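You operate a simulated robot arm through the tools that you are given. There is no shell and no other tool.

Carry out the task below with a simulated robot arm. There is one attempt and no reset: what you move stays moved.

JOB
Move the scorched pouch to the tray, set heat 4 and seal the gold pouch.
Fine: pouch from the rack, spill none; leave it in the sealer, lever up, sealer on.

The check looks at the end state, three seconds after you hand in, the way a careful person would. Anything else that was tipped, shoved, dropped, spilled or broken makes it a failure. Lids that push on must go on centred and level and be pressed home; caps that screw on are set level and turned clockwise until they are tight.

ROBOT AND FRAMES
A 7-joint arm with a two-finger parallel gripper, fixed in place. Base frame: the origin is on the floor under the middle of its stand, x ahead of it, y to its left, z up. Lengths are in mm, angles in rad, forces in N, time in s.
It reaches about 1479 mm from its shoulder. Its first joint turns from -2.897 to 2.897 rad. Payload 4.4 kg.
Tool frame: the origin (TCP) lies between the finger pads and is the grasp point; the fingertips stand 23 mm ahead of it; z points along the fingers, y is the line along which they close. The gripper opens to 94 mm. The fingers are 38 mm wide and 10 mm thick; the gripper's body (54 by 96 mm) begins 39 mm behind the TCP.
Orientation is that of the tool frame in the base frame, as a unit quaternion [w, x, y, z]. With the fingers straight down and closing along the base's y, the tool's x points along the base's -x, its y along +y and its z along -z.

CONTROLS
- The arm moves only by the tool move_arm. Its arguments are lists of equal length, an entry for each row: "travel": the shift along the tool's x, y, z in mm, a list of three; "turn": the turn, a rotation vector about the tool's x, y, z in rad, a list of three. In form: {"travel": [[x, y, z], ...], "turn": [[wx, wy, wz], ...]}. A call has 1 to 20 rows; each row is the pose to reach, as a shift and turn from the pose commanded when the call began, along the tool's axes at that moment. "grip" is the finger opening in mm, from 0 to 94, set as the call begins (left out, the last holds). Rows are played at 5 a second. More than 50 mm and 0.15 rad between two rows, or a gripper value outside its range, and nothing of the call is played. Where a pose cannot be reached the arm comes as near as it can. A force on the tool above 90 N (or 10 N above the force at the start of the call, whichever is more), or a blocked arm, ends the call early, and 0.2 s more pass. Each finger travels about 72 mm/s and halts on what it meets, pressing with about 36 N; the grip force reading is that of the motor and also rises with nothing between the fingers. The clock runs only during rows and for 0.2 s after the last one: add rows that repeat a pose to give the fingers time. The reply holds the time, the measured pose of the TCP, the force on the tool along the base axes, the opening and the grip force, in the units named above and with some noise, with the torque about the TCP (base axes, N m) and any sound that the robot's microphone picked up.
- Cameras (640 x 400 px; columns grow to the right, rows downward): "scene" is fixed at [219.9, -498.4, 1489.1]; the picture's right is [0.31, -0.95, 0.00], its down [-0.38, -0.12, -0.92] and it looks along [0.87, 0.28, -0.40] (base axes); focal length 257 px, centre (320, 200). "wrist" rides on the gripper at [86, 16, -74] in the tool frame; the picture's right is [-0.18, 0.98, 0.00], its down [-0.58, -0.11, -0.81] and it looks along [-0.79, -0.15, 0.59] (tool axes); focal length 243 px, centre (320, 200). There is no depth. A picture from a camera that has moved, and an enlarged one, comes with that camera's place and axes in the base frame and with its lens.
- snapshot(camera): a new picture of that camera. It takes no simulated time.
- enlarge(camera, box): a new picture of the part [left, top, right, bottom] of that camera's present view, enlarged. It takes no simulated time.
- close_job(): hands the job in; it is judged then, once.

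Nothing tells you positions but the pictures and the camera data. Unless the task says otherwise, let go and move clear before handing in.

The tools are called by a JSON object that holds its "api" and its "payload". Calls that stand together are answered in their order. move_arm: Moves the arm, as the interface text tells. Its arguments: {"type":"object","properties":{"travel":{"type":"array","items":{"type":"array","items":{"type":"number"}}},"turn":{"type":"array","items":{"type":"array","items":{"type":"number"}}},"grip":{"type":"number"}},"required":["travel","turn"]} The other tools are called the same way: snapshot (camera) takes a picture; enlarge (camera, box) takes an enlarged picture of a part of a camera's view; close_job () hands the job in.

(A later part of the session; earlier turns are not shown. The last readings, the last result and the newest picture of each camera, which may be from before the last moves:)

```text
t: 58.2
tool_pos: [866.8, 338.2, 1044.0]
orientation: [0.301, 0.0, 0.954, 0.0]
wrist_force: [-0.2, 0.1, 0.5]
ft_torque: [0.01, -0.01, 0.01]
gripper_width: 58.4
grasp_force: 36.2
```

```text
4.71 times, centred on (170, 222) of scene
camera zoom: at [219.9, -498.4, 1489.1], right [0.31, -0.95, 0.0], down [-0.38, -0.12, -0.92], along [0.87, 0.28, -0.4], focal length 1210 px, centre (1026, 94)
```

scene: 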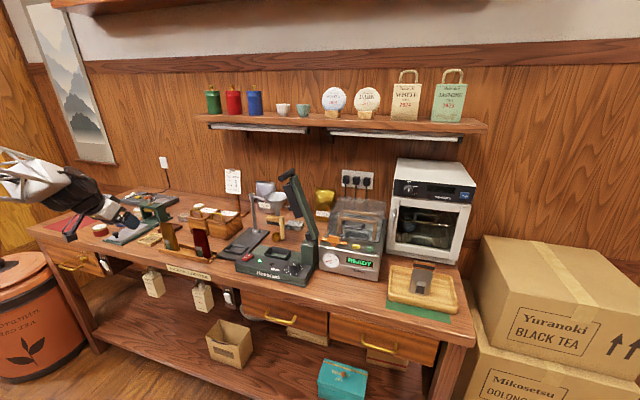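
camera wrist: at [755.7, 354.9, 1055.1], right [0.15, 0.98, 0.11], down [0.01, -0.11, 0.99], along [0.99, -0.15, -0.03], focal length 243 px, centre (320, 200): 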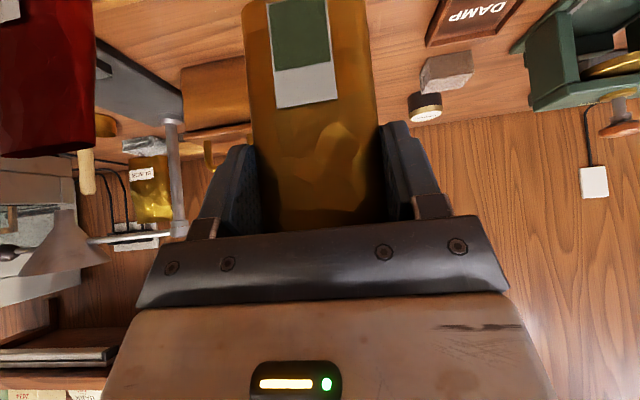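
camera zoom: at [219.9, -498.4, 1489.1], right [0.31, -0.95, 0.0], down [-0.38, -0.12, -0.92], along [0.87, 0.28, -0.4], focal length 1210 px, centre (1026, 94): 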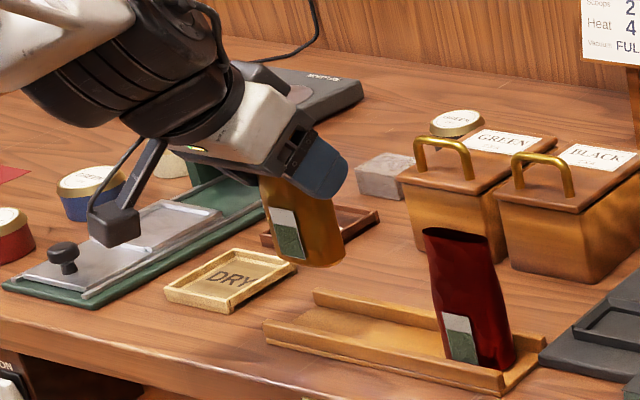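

The gold pouch hangs upright and clear of the rack. Before carrying it over, I'll measure the empty holder more precisely.

{"api": "enlarge", "payload": {"camera": "scene", "box": [260, 235, 300, 262]}}

{"api": "enlarge", "payload": {"camera": "scene", "box": [265, 160, 335, 240]}}

```text
14.81 times, centred on (280, 248) of scene
camera zoom: at [219.9, -498.4, 1489.1], right [0.31, -0.95, 0.0], down [-0.38, -0.12, -0.92], along [0.87, 0.28, -0.4], focal length 3809 px, centre (913, -518)
```

zoom: 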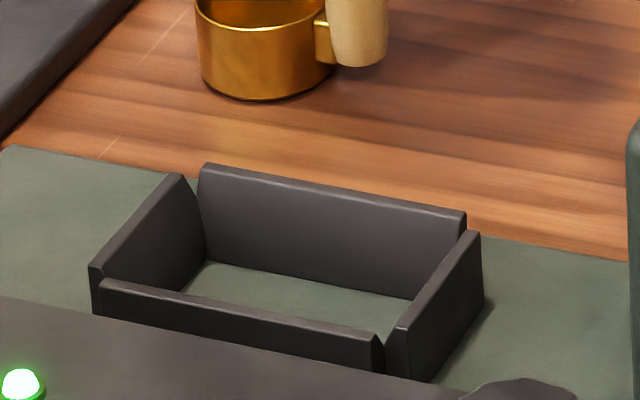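

```text
5.00 times, centred on (300, 200) of scene
camera zoom: at [219.9, -498.4, 1489.1], right [0.31, -0.95, 0.0], down [-0.38, -0.12, -0.92], along [0.87, 0.28, -0.4], focal length 1286 px, centre (420, 200)
```

zoom: 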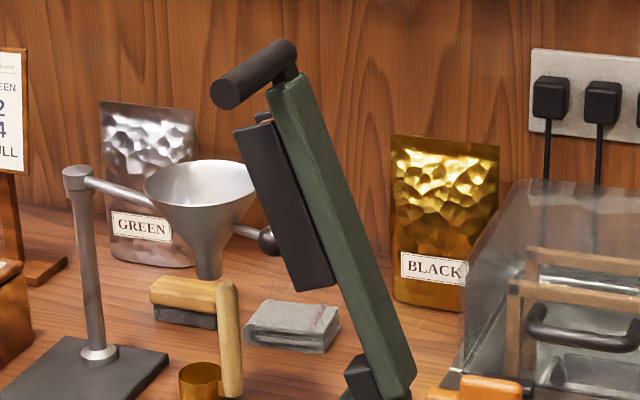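

{"api": "move_arm", "payload": {"travel": [[6, 0, -10], [18, 0, -29.5], [31.7, 0, -52], [45.4, 0, -74.5], [59, 0, -97], [68, 0, -111.5], [72.7, 0, -119.3], [72.7, 0, -119.3]], "turn": [[0, 0, 0], [0, 0, 0], [0, 0, 0], [0, 0, 0], [0, 0, 0], [0, 0, 0], [0, 0, 0], [0, 0, 0]]}}

{"api": "move_arm", "payload": {"travel": [[0, -8, 0], [0, -25, 0], [0, -48, 0], [0, -73, 0], [0, -98, 0], [0, -123, 0], [0, -148, 0], [0, -173, 0], [0, -198, 0], [0, -223, 0], [0, -246, 0], [0, -265, 0], [0, -278, 0], [0, -278, 0]], "turn": [[0, 0, 0], [0, 0, 0], [0, 0, 0], [0, 0, 0], [0, 0, 0], [0, 0, 0], [0, 0, 0], [0, 0, 0], [0, 0, 0], [0, 0, 0], [0, 0, 0], [0, 0, 0], [0, 0, 0], [0, 0, 0]]}}

{"api": "snapshot", "payload": {"camera": "wrist"}}

{"api": "snapshot", "payload": {"camera": "scene"}}

```text
t: 60.0
tool_pos: [741.4, 338.5, 1099.2]
orientation: [0.302, 0.0, 0.953, 0.001]
wrist_force: [-0.2, 0.6, -0.8]
ft_torque: [-0.03, -0.03, 0.01]
gripper_width: 58.5
grasp_force: 35.8
```

```text
t: 63.0
tool_pos: [740.8, 60.4, 1100.3]
orientation: [0.302, -0.001, 0.953, 0.0]
wrist_force: [0.9, 0.3, 0.1]
ft_torque: [0.01, -0.01, 0.0]
gripper_width: 58.4
grasp_force: 35.9
```

```text
taken
camera wrist: at [628.9, 76.4, 1111.2], right [0.15, 0.98, 0.11], down [0.01, -0.11, 0.99], along [0.99, -0.15, -0.03], focal length 243 px, centre (320, 200)
```

wrist: 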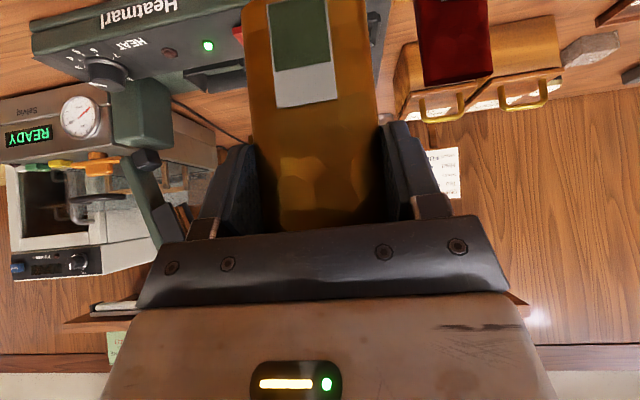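

```text
taken
```

scene: 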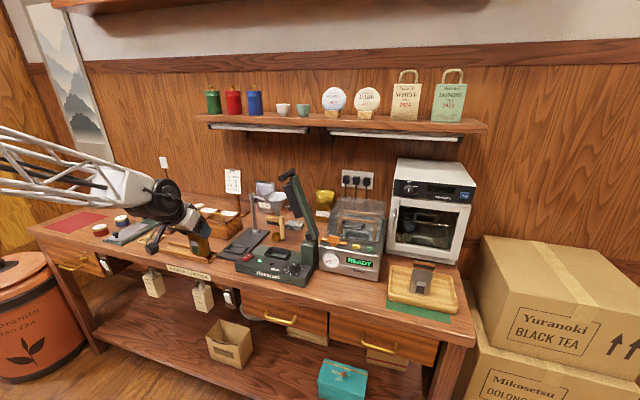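

{"api": "enlarge", "payload": {"camera": "wrist", "box": [150, 30, 260, 105]}}

{"api": "enlarge", "payload": {"camera": "scene", "box": [130, 190, 230, 270]}}

```text
5.33 times, centred on (205, 68) of wrist
camera zoom: at [628.9, 76.4, 1111.2], right [0.15, 0.98, 0.11], down [0.01, -0.11, 0.99], along [0.99, -0.15, -0.03], focal length 1294 px, centre (933, 907)
```

zoom: 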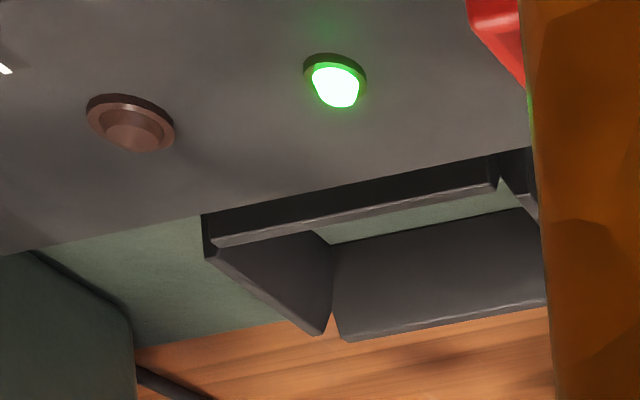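

```text
5.00 times, centred on (180, 230) of scene
camera zoom: at [219.9, -498.4, 1489.1], right [0.31, -0.95, 0.0], down [-0.38, -0.12, -0.92], along [0.87, 0.28, -0.4], focal length 1286 px, centre (1020, 50)
```

zoom: 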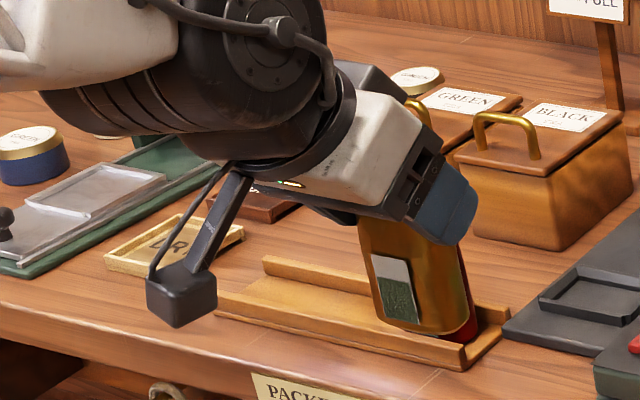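

The fresh view gives a consistent holder fix: interior x 928–976, y −135 to −55, rim z≈915, floor z≈887, centred at (952, −95). I carry the pouch over, keeping it upright and slow.

{"api": "move_arm", "payload": {"travel": [[0, -8, 0], [0, -25, 0], [0, -47, 0], [0, -70, 0], [0, -93, 0], [0, -116, 0], [0, -136, 0], [0, -149, 0], [0, -154.4, 0], [0, -154.4, 0]], "turn": [[0, 0, 0], [0, 0, 0], [0, 0, 0], [0, 0, 0], [0, 0, 0], [0, 0, 0], [0, 0, 0], [0, 0, 0], [0, 0, 0], [0, 0, 0]]}}

{"api": "move_arm", "payload": {"travel": [[-6, 0, 7], [-19, 0, 22.4], [-33.5, 0, 39.5], [-48, 0, 56.6], [-62.5, 0, 73.7], [-77, 0, 90.8], [-91.5, 0, 107.9], [-106, 0, 125], [-120, 0, 141.5], [-131, 0, 154.5], [-138, 0, 162.8], [-140.5, 0, 165.7], [-140.5, 0, 165.7]], "turn": [[0, 0, 0], [0, 0, 0], [0, 0, 0], [0, 0, 0], [0, 0, 0], [0, 0, 0], [0, 0, 0], [0, 0, 0], [0, 0, 0], [0, 0, 0], [0, 0, 0], [0, 0, 0], [0, 0, 0]]}}

{"api": "snapshot", "payload": {"camera": "wrist"}}

{"api": "enlarge", "payload": {"camera": "scene", "box": [220, 170, 340, 270]}}

```text
t: 65.2
tool_pos: [741.5, -94.2, 1098.3]
orientation: [0.301, -0.001, 0.954, 0.0]
wrist_force: [-0.5, -0.7, -0.6]
ft_torque: [0.0, -0.03, -0.02]
gripper_width: 58.5
grasp_force: 35.7
```

```text
t: 68.0
tool_pos: [952.0, -94.2, 1045.9]
orientation: [0.302, 0.001, 0.953, -0.001]
wrist_force: [0.1, -0.1, -0.3]
ft_torque: [0.0, 0.01, 0.03]
gripper_width: 58.6
grasp_force: 36.0
```

```text
taken
camera wrist: at [838.5, -77.6, 1056.8], right [0.15, 0.98, 0.11], down [0.01, -0.11, 0.99], along [0.99, -0.15, -0.03], focal length 243 px, centre (320, 200)
```

wrist: 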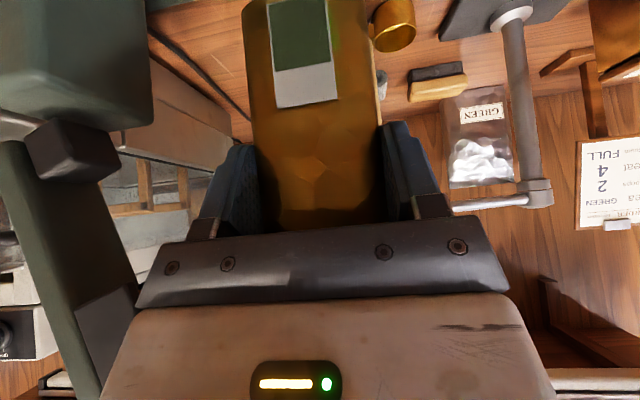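

```text
4.00 times, centred on (280, 220) of scene
camera zoom: at [219.9, -498.4, 1489.1], right [0.31, -0.95, 0.0], down [-0.38, -0.12, -0.92], along [0.87, 0.28, -0.4], focal length 1028 px, centre (480, 120)
```

zoom: 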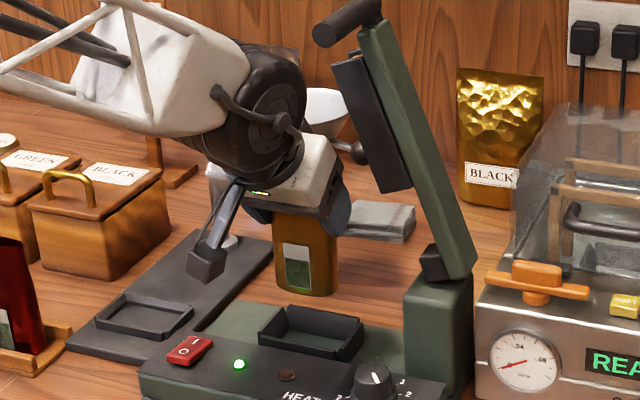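

{"api": "move_arm", "payload": {"travel": [[3, 0, 4.3], [8, 0, 11.4], [14, 0, 20], [20, 0, 28.5], [25.5, 0, 36.4], [29.8, 0, 42.5], [31.9, 0, 45.5], [31.9, 0, 45.5]], "turn": [[0, 0, 0], [0, 0, 0], [0, 0, 0], [0, 0, 0], [0, 0, 0], [0, 0, 0], [0, 0, 0], [0, 0, 0]]}}

{"api": "snapshot", "payload": {"camera": "wrist"}}

{"api": "enlarge", "payload": {"camera": "scene", "box": [245, 215, 315, 265]}}

```text
t: 69.8
tool_pos: [951.9, -93.9, 990.0]
orientation: [0.301, -0.001, 0.954, 0.0]
wrist_force: [0.0, -0.1, -0.6]
ft_torque: [0.01, -0.02, -0.02]
gripper_width: 58.4
grasp_force: 36.2
```

```text
taken
camera wrist: at [838.7, -77.4, 1000.7], right [0.15, 0.98, 0.11], down [0.01, -0.11, 0.99], along [0.99, -0.15, -0.03], focal length 243 px, centre (320, 200)
```

wrist: 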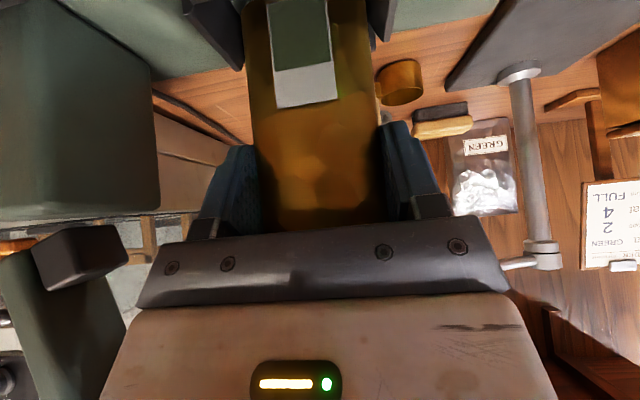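

```text
8.00 times, centred on (280, 240) of scene
camera zoom: at [219.9, -498.4, 1489.1], right [0.31, -0.95, 0.0], down [-0.38, -0.12, -0.92], along [0.87, 0.28, -0.4], focal length 2057 px, centre (640, -120)
```

zoom: 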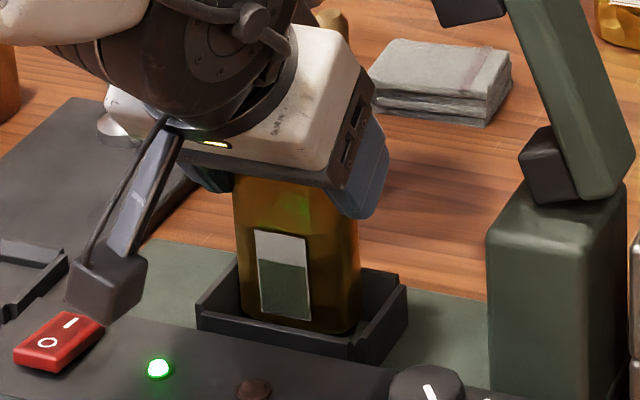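

{"api": "move_arm", "payload": {"travel": [[2, 0, 2.9], [4, 0, 5.7], [4, 0, 5.7]], "turn": [[0, 0, 0], [0, 0, 0], [0, 0, 0]]}}

{"api": "move_arm", "payload": {"travel": [[1.15, 0, 1.64], [1.15, 0, 1.64]], "turn": [[0, 0, 0], [0, 0, 0]]}}

{"api": "move_arm", "payload": {"travel": [[0.9, 0, 1.25], [0.9, 0, 1.25]], "turn": [[0, 0, 0], [0, 0, 0]]}}

```text
t: 70.6
tool_pos: [950.4, -93.8, 981.8]
orientation: [0.302, -0.002, 0.953, 0.001]
wrist_force: [-1.1, -0.1, 0.6]
ft_torque: [0.01, -0.02, 0.01]
gripper_width: 58.4
grasp_force: 35.9
```

```text
t: 71.2
tool_pos: [950.4, -95.2, 979.7]
orientation: [0.301, 0.0, 0.954, 0.0]
wrist_force: [0.0, -0.5, -0.2]
ft_torque: [0.0, 0.01, 0.03]
gripper_width: 58.7
grasp_force: 35.9
```

```text
t: 71.8
tool_pos: [951.8, -92.3, 979.8]
orientation: [0.302, -0.001, 0.953, 0.001]
wrist_force: [0.1, -0.9, 4.5]
ft_torque: [-0.05, 0.03, 0.0]
gripper_width: 58.6
grasp_force: 36.1
```

Contact with the holder floor. I release gently and check that it stands.

{"api": "move_arm", "payload": {"travel": [[0, 0, 0], [0, 0, 0], [0, 0, 0]], "turn": [[0, 0, 0], [0, 0, 0], [0, 0, 0]], "grip": 64}}

{"api": "move_arm", "payload": {"travel": [[0, 0, 0], [0, 0, 0], [0, 0, 0]], "turn": [[0, 0, 0], [0, 0, 0], [0, 0, 0]], "grip": 90}}

{"api": "snapshot", "payload": {"camera": "wrist"}}

{"api": "enlarge", "payload": {"camera": "scene", "box": [245, 215, 315, 265]}}

```text
t: 72.6
tool_pos: [950.4, -94.6, 980.5]
orientation: [0.301, -0.001, 0.954, 0.0]
wrist_force: [0.0, 0.1, 0.0]
ft_torque: [0.03, -0.01, -0.01]
gripper_width: 64.0
grasp_force: 0.1
```

```text
t: 73.4
tool_pos: [950.7, -94.1, 979.9]
orientation: [0.301, -0.001, 0.954, 0.0]
wrist_force: [-0.4, 0.9, 0.1]
ft_torque: [0.0, 0.04, -0.02]
gripper_width: 90.0
grasp_force: 0.1
```

```text
taken
camera wrist: at [838.4, -77.8, 990.7], right [0.15, 0.98, 0.11], down [0.01, -0.11, 0.99], along [0.99, -0.15, -0.03], focal length 243 px, centre (320, 200)
```

wrist: 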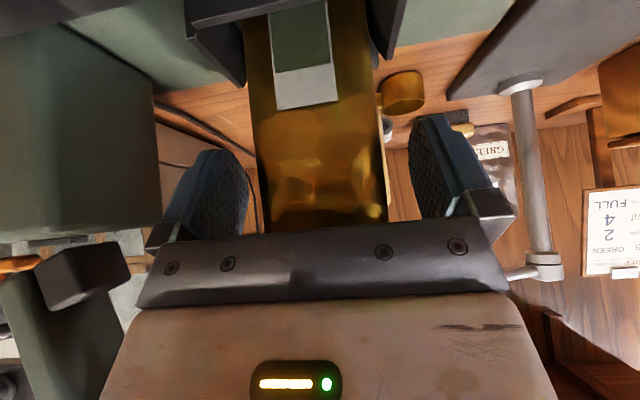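

```text
8.00 times, centred on (280, 240) of scene
camera zoom: at [219.9, -498.4, 1489.1], right [0.31, -0.95, 0.0], down [-0.38, -0.12, -0.92], along [0.87, 0.28, -0.4], focal length 2057 px, centre (640, -120)
```

zoom: 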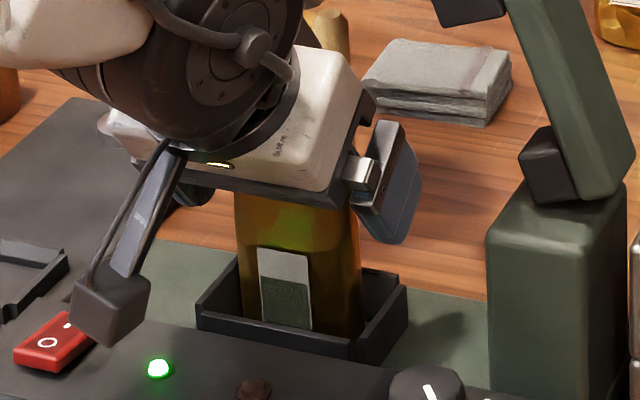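

Stands fine. I withdraw along the tool axis and look at it.

{"api": "move_arm", "payload": {"travel": [[0, 0, -8], [0, 0, -25], [0, 0, -50], [0, 0, -85], [0, 0, -120], [0, 0, -155], [0, 0, -155]], "turn": [[0, 0, 0], [0, 0, 0], [0, 0, 0], [0, 0, 0], [0, 0, 0], [0, 0, 0], [0, 0, 0]], "grip": 94}}

{"api": "snapshot", "payload": {"camera": "wrist"}}

{"api": "enlarge", "payload": {"camera": "scene", "box": [225, 160, 335, 270]}}

```text
t: 75.0
tool_pos: [863.0, -95.7, 1107.6]
orientation: [0.302, -0.001, 0.953, 0.0]
wrist_force: [-0.8, 0.4, -0.3]
ft_torque: [0.0, -0.04, 0.0]
gripper_width: 93.9
grasp_force: 0.0
```

```text
taken
camera wrist: at [750.9, -79.4, 1118.9], right [0.15, 0.98, 0.11], down [0.01, -0.11, 0.99], along [0.99, -0.15, -0.03], focal length 243 px, centre (320, 200)
```

wrist: 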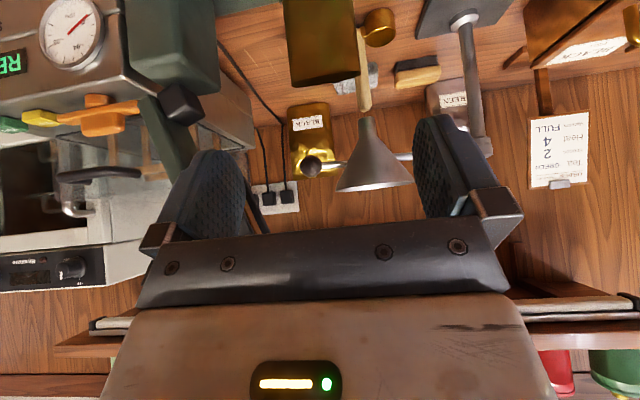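

```text
3.64 times, centred on (280, 215) of scene
camera zoom: at [219.9, -498.4, 1489.1], right [0.31, -0.95, 0.0], down [-0.38, -0.12, -0.92], along [0.87, 0.28, -0.4], focal length 935 px, centre (466, 146)
```

zoom: 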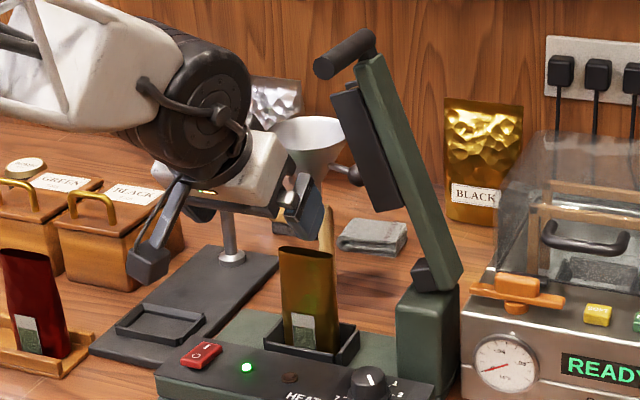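

The gold pouch stands in the holder with its mouth up. Next is the lever: I'll level the hand so the fingers point straight ahead, then approach the handle from the front.

{"api": "move_arm", "payload": {"travel": [[1, -4, -25], [3, -10, -50], [5, -20, -75], [8, -32, -100], [11, -45, -122], [13, -56, -142], [15, -65, -160], [16.7, -71.6, -174.5], [16.7, -71.6, -174.5]], "turn": [[0, -0.12, 0], [0, -0.24, 0], [0, -0.36, 0], [0, -0.48, 0], [0, -0.6, 0], [0, -0.72, 0], [0, -0.84, 0], [0, -0.9594, 0], [0, -0.9594, 0]], "grip": 44}}

{"api": "move_arm", "payload": {"travel": [[0, 0, 0], [0, 0, 0], [0, 0, 0], [0, 0, 0]], "turn": [[0, 0, -0.105], [0, 0, -0.21], [0, 0, -0.314], [0, 0, -0.314]]}}

{"api": "snapshot", "payload": {"camera": "wrist"}}

{"api": "snapshot", "payload": {"camera": "scene"}}

```text
t: 77.0
tool_pos: [749.1, -165.9, 1240.2]
orientation: [0.708, 0.0, 0.706, 0.0]
wrist_force: [-0.2, -0.2, 0.2]
ft_torque: [0.0, 0.0, -0.02]
gripper_width: 44.0
grasp_force: 0.1
```

```text
t: 78.0
tool_pos: [748.2, -164.6, 1239.0]
orientation: [0.699, -0.11, 0.698, -0.111]
wrist_force: [-0.8, 0.5, 0.2]
ft_torque: [-0.02, 0.02, 0.03]
gripper_width: 44.0
grasp_force: 0.1
```

```text
taken
camera wrist: at [675.7, -177.6, 1151.2], right [0.0, 0.99, -0.13], down [-0.81, 0.08, 0.59], along [0.59, 0.1, 0.8], focal length 243 px, centre (320, 200)
```

wrist: 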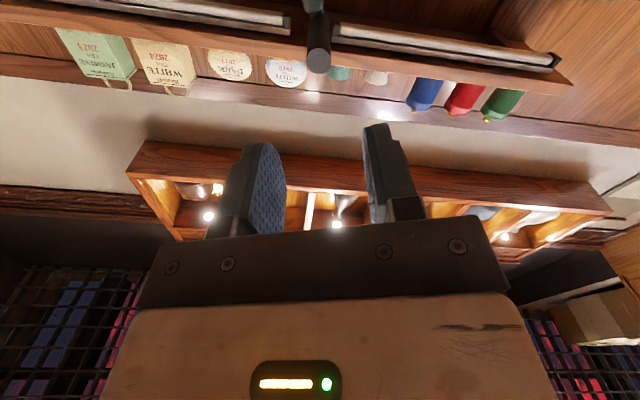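

```text
taken
```

scene: 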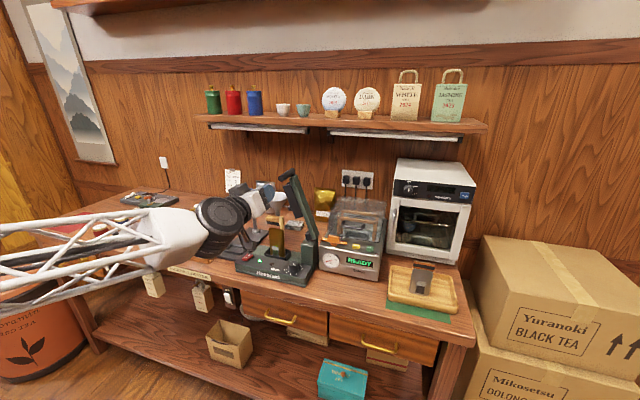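

The handle end is straight ahead between the open fingers. I slide forward over it.

{"api": "move_arm", "payload": {"travel": [[-1, -0.6, 30], [-2, -1.2, 60], [-3.2, -1.9, 90], [-3.2, -1.9, 115], [-3.2, -1.9, 138], [-3.2, -1.9, 138]], "turn": [[0, 0, 0], [0, 0, 0], [0, 0, 0], [0, 0, 0], [0, 0, 0], [0, 0, 0]]}}

{"api": "snapshot", "payload": {"camera": "wrist"}}

{"api": "enlarge", "payload": {"camera": "scene", "box": [230, 160, 330, 230]}}

```text
t: 79.4
tool_pos: [888.5, -165.9, 1241.3]
orientation: [0.699, -0.111, 0.698, -0.11]
wrist_force: [0.9, -0.7, 0.0]
ft_torque: [0.02, -0.01, -0.02]
gripper_width: 44.1
grasp_force: 0.2
```

```text
taken
camera wrist: at [814.8, -177.3, 1153.9], right [0.0, 0.99, -0.13], down [-0.81, 0.08, 0.59], along [0.59, 0.1, 0.8], focal length 243 px, centre (320, 200)
```

wrist: 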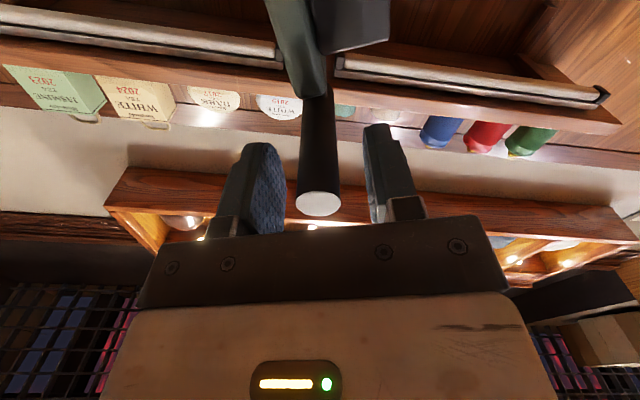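

```text
5.71 times, centred on (280, 195) of scene
camera zoom: at [219.9, -498.4, 1489.1], right [0.31, -0.95, 0.0], down [-0.38, -0.12, -0.92], along [0.87, 0.28, -0.4], focal length 1469 px, centre (549, 229)
```

zoom: 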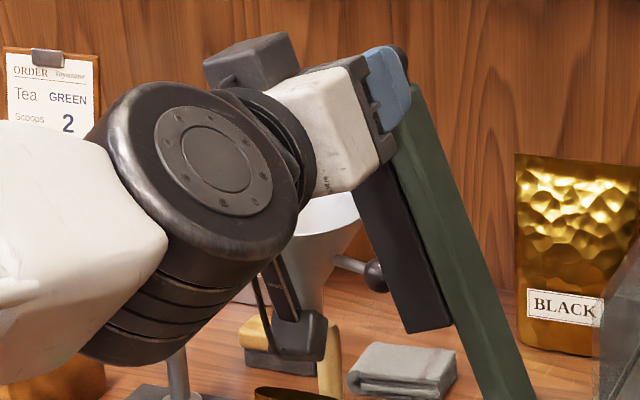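

{"api": "enlarge", "payload": {"camera": "wrist", "box": [220, 0, 440, 130]}}

{"api": "move_arm", "payload": {"travel": [[0, 0, 0], [0, 0, 0], [0, 0, 0]], "turn": [[0, 0, 0], [0, 0, 0], [0, 0, 0]], "grip": 23}}

{"api": "snapshot", "payload": {"camera": "wrist"}}

```text
2.91 times, centred on (330, 65) of wrist
camera zoom: at [814.8, -177.3, 1153.9], right [0.0, 0.99, -0.13], down [-0.81, 0.08, 0.59], along [0.59, 0.1, 0.8], focal length 706 px, centre (291, 593)
```

zoom: 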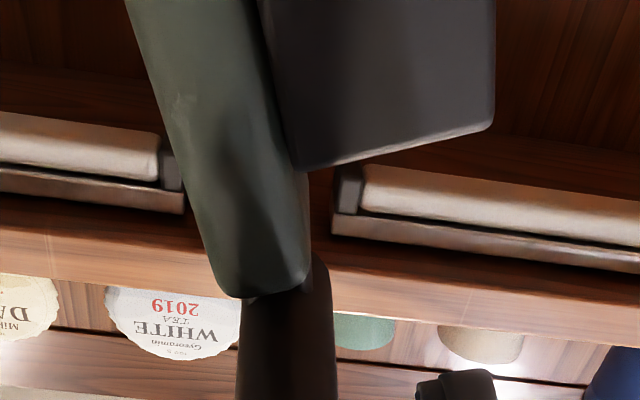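

```text
t: 80.2
tool_pos: [888.9, -165.4, 1240.9]
orientation: [0.699, -0.111, 0.698, -0.11]
wrist_force: [0.2, 1.5, -0.1]
ft_torque: [0.03, -0.01, 0.01]
gripper_width: 22.9
grasp_force: 0.1
```

```text
taken
camera wrist: at [814.5, -177.4, 1153.9], right [0.0, 0.99, -0.13], down [-0.81, 0.08, 0.59], along [0.59, 0.1, 0.8], focal length 243 px, centre (320, 200)
```

wrist: 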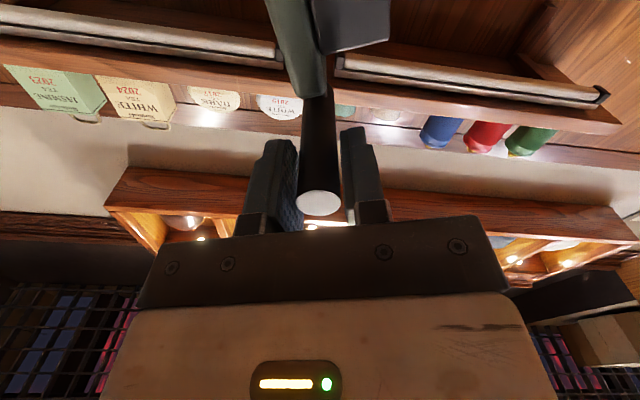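

The handle is caged between the fingers. I pull the lever down along its arc in stages, turning the hand with it.

{"api": "move_arm", "payload": {"travel": [[0.35, 13.25, 0], [1.39, 26.47, 0], [3.12, 39.61, 0], [5.53, 52.64, 0], [8.63, 65.53, 0], [8.63, 65.53, 0]], "turn": [[0, 0, -0.0524], [0, 0, -0.1047], [0, 0, -0.1571], [0, 0, -0.2094], [0, 0, -0.2618], [0, 0, -0.2618]]}}

{"api": "snapshot", "payload": {"camera": "wrist"}}

{"api": "enlarge", "payload": {"camera": "scene", "box": [220, 160, 340, 270]}}

```text
t: 81.6
tool_pos: [885.9, -119.1, 1229.2]
orientation: [0.675, -0.207, 0.683, -0.189]
wrist_force: [-0.3, 0.1, 0.0]
ft_torque: [-0.02, -0.03, 0.02]
gripper_width: 23.1
grasp_force: 0.1
out of reach, approached as far as the arm can: row 4, 5, 6
```

```text
taken
camera wrist: at [812.8, -154.5, 1147.8], right [-0.03, 0.93, -0.38], down [-0.8, 0.2, 0.56], along [0.6, 0.32, 0.74], focal length 243 px, centre (320, 200)
```

wrist: 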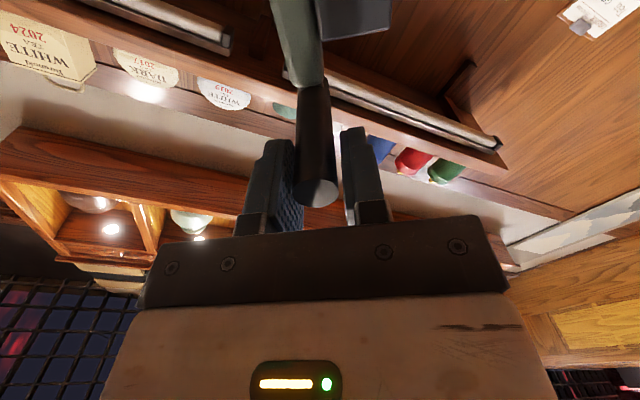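

```text
3.64 times, centred on (280, 215) of scene
camera zoom: at [219.9, -498.4, 1489.1], right [0.31, -0.95, 0.0], down [-0.38, -0.12, -0.92], along [0.87, 0.28, -0.4], focal length 935 px, centre (466, 146)
```

zoom: 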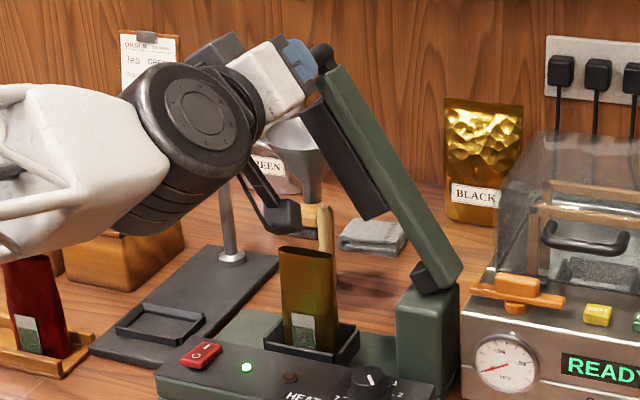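

The lever moves freely, but my wrist roll ran to its limit. I'll return the lever to its up position and then use the opposite roll, which has plenty of range.

{"api": "move_arm", "payload": {"travel": [[0.35, -13.25, 0], [1.39, -26.47, 0], [1.39, -26.47, 0]], "turn": [[0, 0, 0.0524], [0, 0, 0.1047], [0, 0, 0.1047]]}}

{"api": "snapshot", "payload": {"camera": "wrist"}}

```text
t: 82.4
tool_pos: [886.8, -143.7, 1241.0]
orientation: [0.688, -0.165, 0.687, -0.165]
wrist_force: [-0.2, 1.2, 0.1]
ft_torque: [0.0, 0.04, 0.02]
gripper_width: 22.9
grasp_force: 0.0
```

```text
taken
camera wrist: at [813.3, -167.7, 1156.3], right [0.0, 0.96, -0.28], down [-0.81, 0.17, 0.57], along [0.59, 0.23, 0.77], focal length 243 px, centre (320, 200)
```

wrist: 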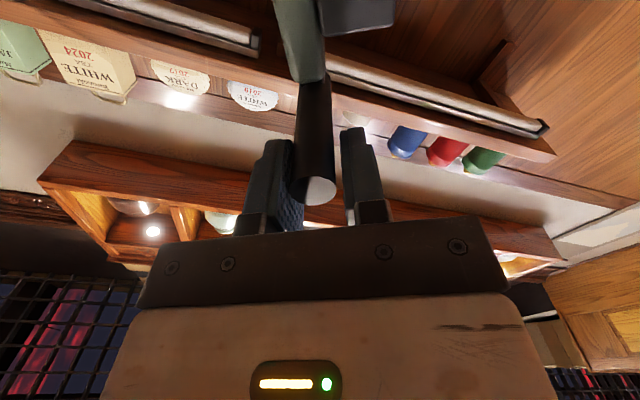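

{"api": "move_arm", "payload": {"travel": [[5, -10.4, 0.6], [10.1, -20.8, 1.2], [10.1, -20.8, 1.2]], "turn": [[0, 0, 0.0785], [0, 0, 0.157], [0, 0, 0.157]]}}

{"api": "snapshot", "payload": {"camera": "wrist"}}

{"api": "enlarge", "payload": {"camera": "scene", "box": [220, 160, 340, 270]}}

```text
t: 83.2
tool_pos: [889.1, -165.4, 1240.0]
orientation: [0.699, -0.111, 0.698, -0.11]
wrist_force: [-0.6, -0.4, 0.3]
ft_torque: [-0.02, -0.01, 0.0]
gripper_width: 23.0
grasp_force: 0.2
```

```text
taken
camera wrist: at [815.4, -177.4, 1152.5], right [0.0, 0.99, -0.13], down [-0.81, 0.07, 0.59], along [0.59, 0.1, 0.8], focal length 243 px, centre (320, 200)
```

wrist: 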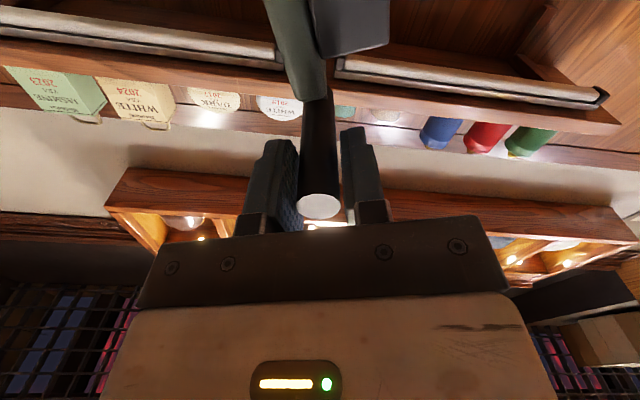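

```text
3.64 times, centred on (280, 215) of scene
camera zoom: at [219.9, -498.4, 1489.1], right [0.31, -0.95, 0.0], down [-0.38, -0.12, -0.92], along [0.87, 0.28, -0.4], focal length 935 px, centre (466, 146)
```

zoom: 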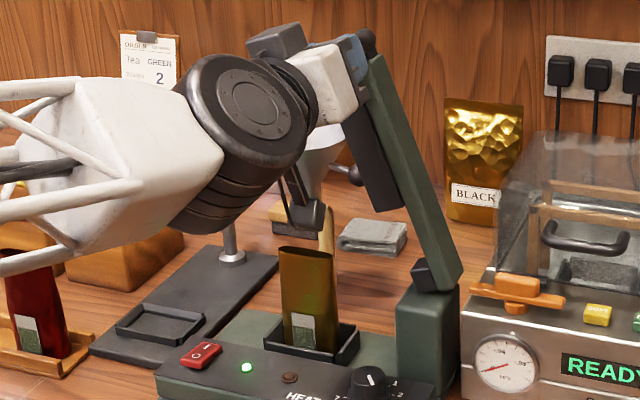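

{"api": "move_arm", "payload": {"travel": [[0, 0, 0], [0, 0, 0], [0, 0, -20], [0, 0, -50], [0, 0, -80], [0, 0, -110], [0, 0, -140], [0, 0, -140]], "turn": [[0, 0, 0], [0, 0, 0], [0, 0, 0], [0, 0, 0], [0, 0, 0], [0, 0, 0], [0, 0, 0], [0, 0, 0]], "grip": 44}}

{"api": "move_arm", "payload": {"travel": [[0, 0, 0], [0, 0, 0], [0, 0, 0], [0, 0, 0], [0, 0, 0], [0, 0, 0], [0, 0, 0], [0, 0, 0], [0, 0, 0], [0, 0, 0], [0, 0, 0], [0, 0, 0]], "turn": [[0, 0, 0.13], [0, 0, 0.26], [0, 0, 0.39], [0, 0, 0.52], [0, 0, 0.65], [0, 0, 0.78], [0, 0, 0.91], [0, 0, 1.04], [0, 0, 1.17], [0, 0, 1.3], [0, 0, 1.43], [0, 0, 1.5708]]}}

{"api": "move_arm", "payload": {"travel": [[0, 0, 0], [0, 0, 0], [0, 0, 0], [0, 0, 0], [0, 0, 0], [0, 0, 0], [0, 0, 0], [0, 0, 0], [0, 0, 0], [0, 0, 0], [0, 0, 0], [0, 0, 0], [0, 0, 0]], "turn": [[0, 0, 0.13], [0, 0, 0.26], [0, 0, 0.39], [0, 0, 0.52], [0, 0, 0.65], [0, 0, 0.78], [0, 0, 0.91], [0, 0, 1.04], [0, 0, 1.17], [0, 0, 1.3], [0, 0, 1.43], [0, 0, 1.5708], [0, 0, 1.5708]]}}

{"api": "snapshot", "payload": {"camera": "wrist"}}

{"api": "enlarge", "payload": {"camera": "scene", "box": [220, 150, 340, 270]}}

```text
t: 85.0
tool_pos: [747.2, -165.0, 1241.0]
orientation: [0.699, -0.11, 0.698, -0.111]
wrist_force: [0.9, -0.2, 1.0]
ft_torque: [-0.01, -0.01, 0.01]
gripper_width: 43.8
grasp_force: 0.1
```

```text
t: 87.6
tool_pos: [749.2, -166.8, 1241.4]
orientation: [0.572, 0.416, 0.571, 0.416]
wrist_force: [0.4, 0.4, -0.1]
ft_torque: [-0.02, -0.02, 0.0]
gripper_width: 44.0
grasp_force: 0.2
```

```text
t: 90.4
tool_pos: [747.9, -166.0, 1241.4]
orientation: [0.109, 0.698, 0.11, 0.699]
wrist_force: [0.7, -0.2, -0.4]
ft_torque: [0.02, 0.01, 0.01]
gripper_width: 44.0
grasp_force: 0.0
```

```text
taken
camera wrist: at [675.2, -155.3, 1328.2], right [0.0, -0.99, 0.13], down [-0.81, -0.08, -0.59], along [0.59, -0.1, -0.8], focal length 243 px, centre (320, 200)
```

wrist: 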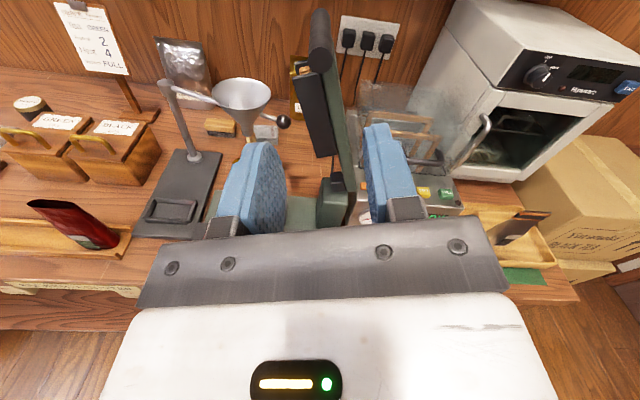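

```text
3.33 times, centred on (280, 210) of scene
camera zoom: at [219.9, -498.4, 1489.1], right [0.31, -0.95, 0.0], down [-0.38, -0.12, -0.92], along [0.87, 0.28, -0.4], focal length 857 px, centre (453, 167)
```

zoom: 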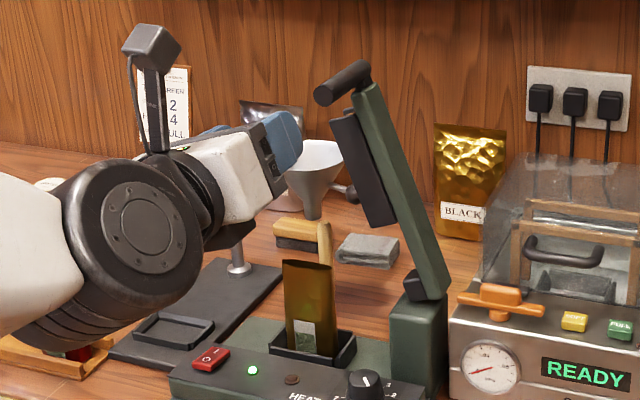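

The roll is now in a comfortable range with the camera on top. I'll zoom to refine the hinge position before taking hold again.

{"api": "enlarge", "payload": {"camera": "wrist", "box": [270, 0, 400, 235]}}

{"api": "enlarge", "payload": {"camera": "scene", "box": [275, 170, 335, 260]}}

{"api": "enlarge", "payload": {"camera": "wrist", "box": [295, 120, 365, 235]}}

```text
1.70 times, centred on (335, 118) of wrist
camera zoom: at [675.2, -155.3, 1328.2], right [0.0, -0.99, 0.13], down [-0.81, -0.08, -0.59], along [0.59, -0.1, -0.8], focal length 413 px, centre (294, 340)
```

zoom: 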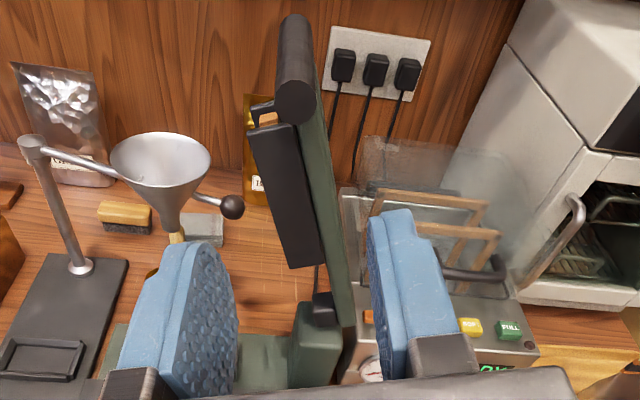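

```text
4.44 times, centred on (305, 215) of scene
camera zoom: at [219.9, -498.4, 1489.1], right [0.31, -0.95, 0.0], down [-0.38, -0.12, -0.92], along [0.87, 0.28, -0.4], focal length 1143 px, centre (387, 133)
```

zoom: 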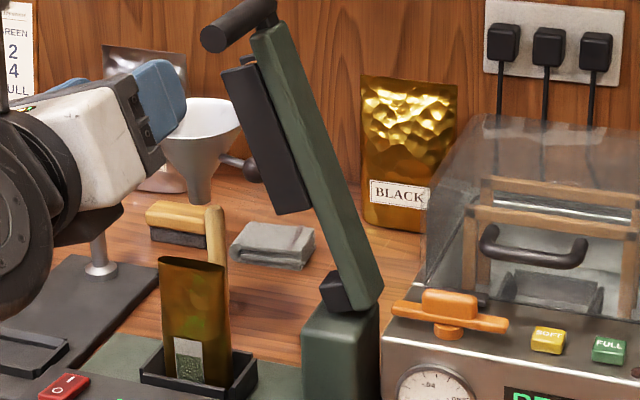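

```text
3.48 times, centred on (330, 178) of wrist
camera zoom: at [675.2, -155.3, 1328.2], right [0.0, -0.99, 0.13], down [-0.81, -0.08, -0.59], along [0.59, -0.1, -0.8], focal length 844 px, centre (285, 278)
```

zoom: 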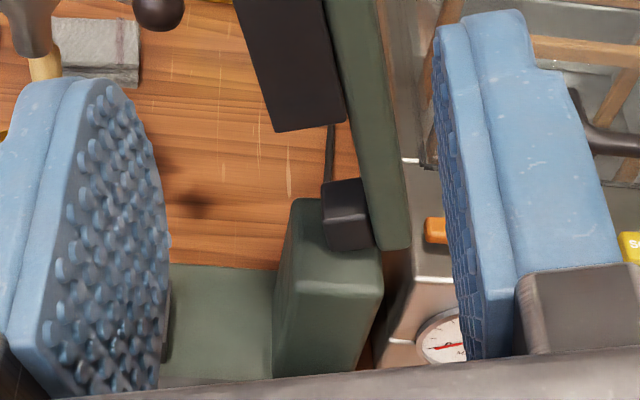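

{"api": "move_arm", "payload": {"travel": [[0, 0, 30], [0, 0, 60], [0, 0, 90], [0, 0, 115], [0, 0, 138], [0, 0, 138]], "turn": [[0, 0, 0], [0, 0, 0], [0, 0, 0], [0, 0, 0], [0, 0, 0], [0, 0, 0]], "grip": 44}}

{"api": "snapshot", "payload": {"camera": "wrist"}}

```text
t: 91.8
tool_pos: [886.9, -165.5, 1241.0]
orientation: [0.111, 0.698, 0.111, 0.699]
wrist_force: [-0.8, 0.3, -0.1]
ft_torque: [-0.05, 0.06, -0.03]
gripper_width: 43.9
grasp_force: 0.0
```

```text
taken
camera wrist: at [813.1, -153.8, 1328.1], right [0.0, -0.99, 0.13], down [-0.81, -0.08, -0.59], along [0.59, -0.1, -0.8], focal length 243 px, centre (320, 200)
```

wrist: 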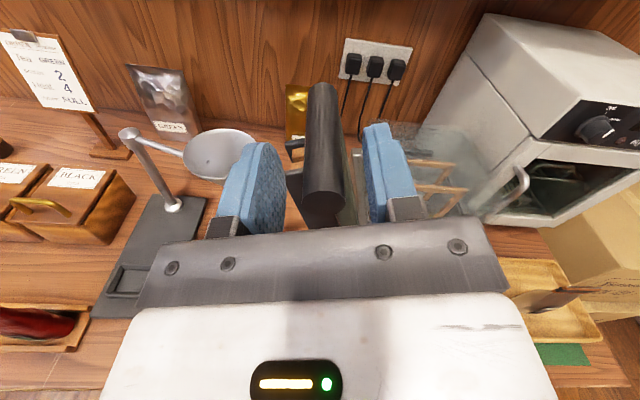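

{"api": "move_arm", "payload": {"travel": [[0, 0, 0], [0, 0, 0], [0, 0, 0]], "turn": [[0, 0, 0], [0, 0, 0], [0, 0, 0]], "grip": 23}}

{"api": "move_arm", "payload": {"travel": [[-0.35, -13.19, 0], [-1.38, -26.34, 0], [-3.1, -39.42, 0], [-5.51, -52.39, 0], [-5.51, -52.39, 0]], "turn": [[0, 0, -0.0524], [0, 0, -0.1047], [0, 0, -0.1571], [0, 0, -0.2094], [0, 0, -0.2094]]}}

{"api": "snapshot", "payload": {"camera": "wrist"}}

{"api": "enlarge", "payload": {"camera": "scene", "box": [220, 150, 340, 270]}}

```text
t: 92.6
tool_pos: [886.6, -165.6, 1239.9]
orientation: [0.111, 0.698, 0.111, 0.699]
wrist_force: [0.1, 0.1, 0.9]
ft_torque: [-0.03, 0.0, -0.02]
gripper_width: 23.2
grasp_force: 0.1
```

```text
t: 93.8
tool_pos: [885.6, -117.1, 1220.1]
orientation: [0.183, 0.683, 0.183, 0.683]
wrist_force: [0.6, -1.4, 0.0]
ft_torque: [0.04, 0.01, -0.02]
gripper_width: 23.2
grasp_force: 0.0
```

```text
taken
camera wrist: at [812.9, -88.2, 1303.3], right [0.0, -0.94, 0.33], down [-0.81, -0.2, -0.56], along [0.59, -0.27, -0.76], focal length 243 px, centre (320, 200)
```

wrist: 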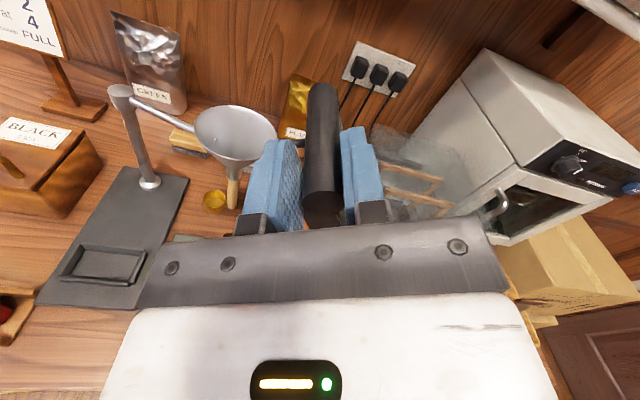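

```text
3.33 times, centred on (280, 210) of scene
camera zoom: at [219.9, -498.4, 1489.1], right [0.31, -0.95, 0.0], down [-0.38, -0.12, -0.92], along [0.87, 0.28, -0.4], focal length 857 px, centre (453, 167)
```

zoom: 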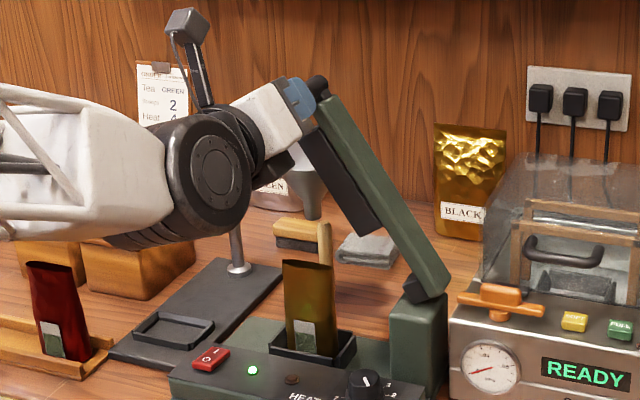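

{"api": "move_arm", "payload": {"travel": [[-0.35, -13.19, 0], [-1.38, -26.34, 0], [-3.1, -39.42, 0], [-5.51, -52.39, 0], [-8.59, -65.22, 0], [-8.59, -65.22, 0]], "turn": [[0, 0, -0.0524], [0, 0, -0.1047], [0, 0, -0.1571], [0, 0, -0.2094], [0, 0, -0.2618], [0, 0, -0.2618]]}}

{"api": "snapshot", "payload": {"camera": "wrist"}}

{"api": "enlarge", "payload": {"camera": "scene", "box": [220, 150, 340, 270]}}

```text
t: 95.2
tool_pos: [885.2, -66.4, 1179.6]
orientation: [0.269, 0.653, 0.272, 0.654]
wrist_force: [-0.4, 0.0, -0.7]
ft_torque: [-0.02, 0.01, -0.02]
gripper_width: 23.0
grasp_force: 0.2
```

```text
taken
camera wrist: at [812.7, -16.1, 1252.8], right [0.0, -0.82, 0.57], down [-0.81, -0.34, -0.49], along [0.59, -0.46, -0.67], focal length 243 px, centre (320, 200)
```

wrist: 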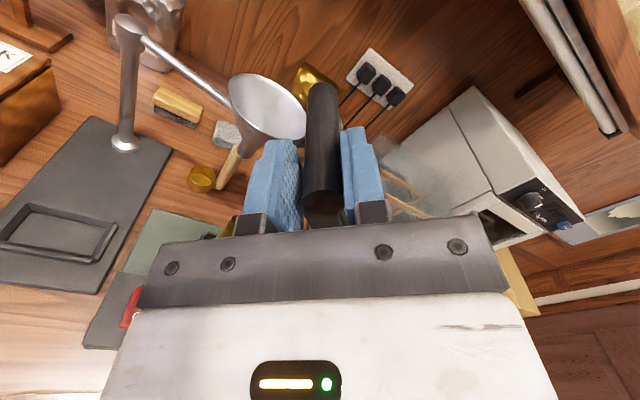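

```text
3.33 times, centred on (280, 210) of scene
camera zoom: at [219.9, -498.4, 1489.1], right [0.31, -0.95, 0.0], down [-0.38, -0.12, -0.92], along [0.87, 0.28, -0.4], focal length 857 px, centre (453, 167)
```

zoom: 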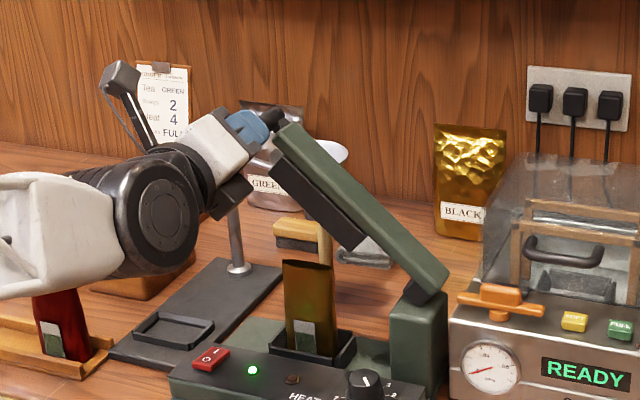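

{"api": "move_arm", "payload": {"travel": [[-0.35, -13.19, 0], [-1.38, -26.34, 0], [-3.1, -39.42, 0], [-5.51, -52.39, 0], [-8.59, -65.22, 0], [-8.59, -65.22, 0]], "turn": [[0, 0, -0.0524], [0, 0, -0.1047], [0, 0, -0.1571], [0, 0, -0.2094], [0, 0, -0.2618], [0, 0, -0.2618]]}}

{"api": "snapshot", "payload": {"camera": "wrist"}}

{"api": "enlarge", "payload": {"camera": "scene", "box": [220, 150, 340, 270]}}

```text
t: 96.6
tool_pos: [886.6, -46.6, 1132.4]
orientation: [0.341, 0.61, 0.365, 0.616]
wrist_force: [0.3, 0.4, -0.1]
ft_torque: [0.01, 0.0, 0.01]
gripper_width: 22.9
grasp_force: 0.1
out of reach, approached as far as the arm can: row 2, 3, 4, 5, 6
```

```text
taken
camera wrist: at [810.8, 17.5, 1191.4], right [0.03, -0.65, 0.76], down [-0.79, -0.48, -0.38], along [0.61, -0.59, -0.53], focal length 243 px, centre (320, 200)
```

wrist: 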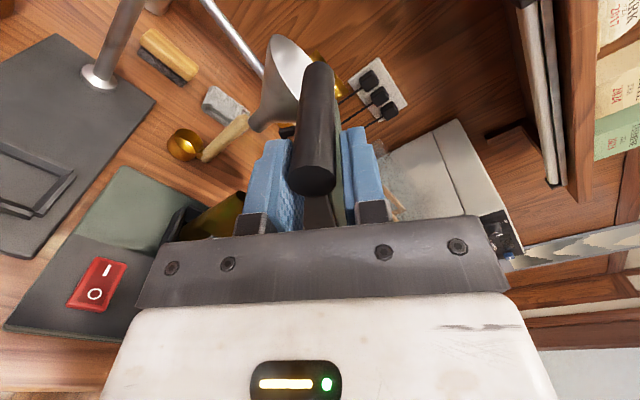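

```text
3.33 times, centred on (280, 210) of scene
camera zoom: at [219.9, -498.4, 1489.1], right [0.31, -0.95, 0.0], down [-0.38, -0.12, -0.92], along [0.87, 0.28, -0.4], focal length 857 px, centre (453, 167)
```

zoom: 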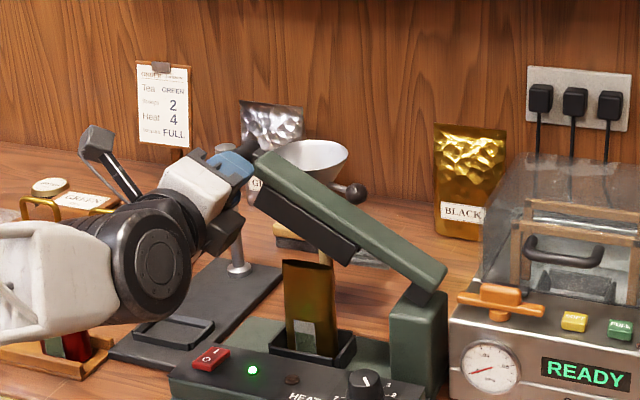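

The lever follows well, but pointing straight ahead at lower heights runs into another joint limit. I'll take the lever back up and re-grip it with the forward-down leaning hand, which reached low positions before.

{"api": "move_arm", "payload": {"travel": [[1.3, 10.3, 0], [2.7, 20.6, 0], [4, 31, 0], [5.4, 41.3, 0], [6.7, 51.6, 0], [6.7, 51.6, 0]], "turn": [[0, 0, 0.0524], [0, 0, 0.1047], [0, 0, 0.1571], [0, 0, 0.2094], [0, 0, 0.2618], [0, 0, 0.2618]]}}

{"api": "snapshot", "payload": {"camera": "wrist"}}

```text
t: 98.0
tool_pos: [886.2, -67.9, 1181.3]
orientation: [0.269, 0.653, 0.271, 0.654]
wrist_force: [0.2, 0.3, -0.3]
ft_torque: [0.0, -0.03, -0.02]
gripper_width: 23.0
grasp_force: 0.0
out of reach, approached as far as the arm can: row 1, 2
```

```text
taken
camera wrist: at [812.8, -18.7, 1253.4], right [0.0, -0.83, 0.56], down [-0.81, -0.33, -0.49], along [0.59, -0.45, -0.67], focal length 243 px, centre (320, 200)
```

wrist: 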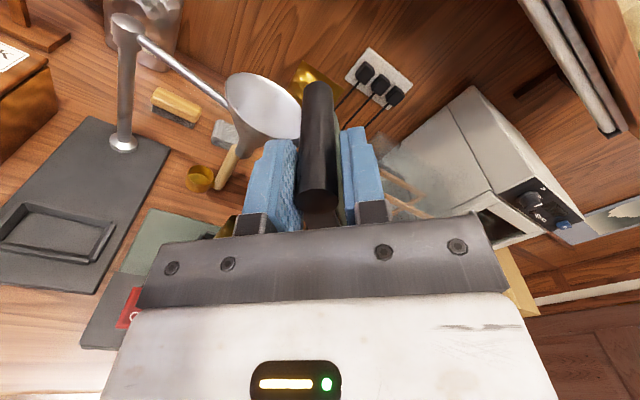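

I test whether the lever holds its position by widening the cage a little here.

{"api": "move_arm", "payload": {"travel": [[0, 0, 0], [0, 0, 0], [0, 0, 0], [0, 0, 0], [0, 0, 0]], "turn": [[0, 0, 0], [0, 0, 0], [0, 0, 0], [0, 0, 0], [0, 0, 0]], "grip": 40}}

{"api": "snapshot", "payload": {"camera": "wrist"}}

```text
t: 99.2
tool_pos: [886.1, -67.4, 1180.9]
orientation: [0.27, 0.653, 0.271, 0.654]
wrist_force: [0.4, -0.1, -0.2]
ft_torque: [0.02, -0.02, 0.01]
gripper_width: 40.1
grasp_force: 0.2
```

```text
taken
camera wrist: at [812.8, -18.6, 1253.2], right [0.0, -0.83, 0.56], down [-0.81, -0.33, -0.49], along [0.59, -0.45, -0.67], focal length 243 px, centre (320, 200)
```

wrist: 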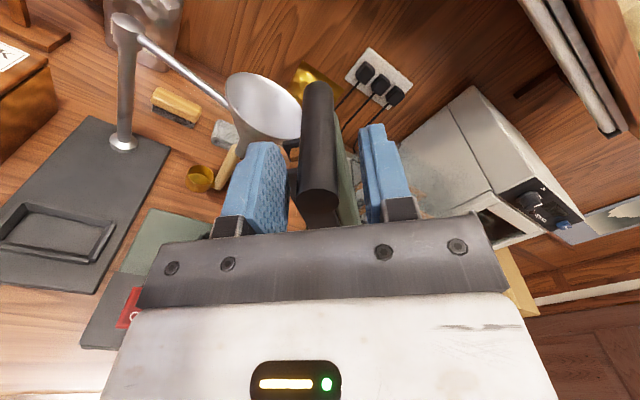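

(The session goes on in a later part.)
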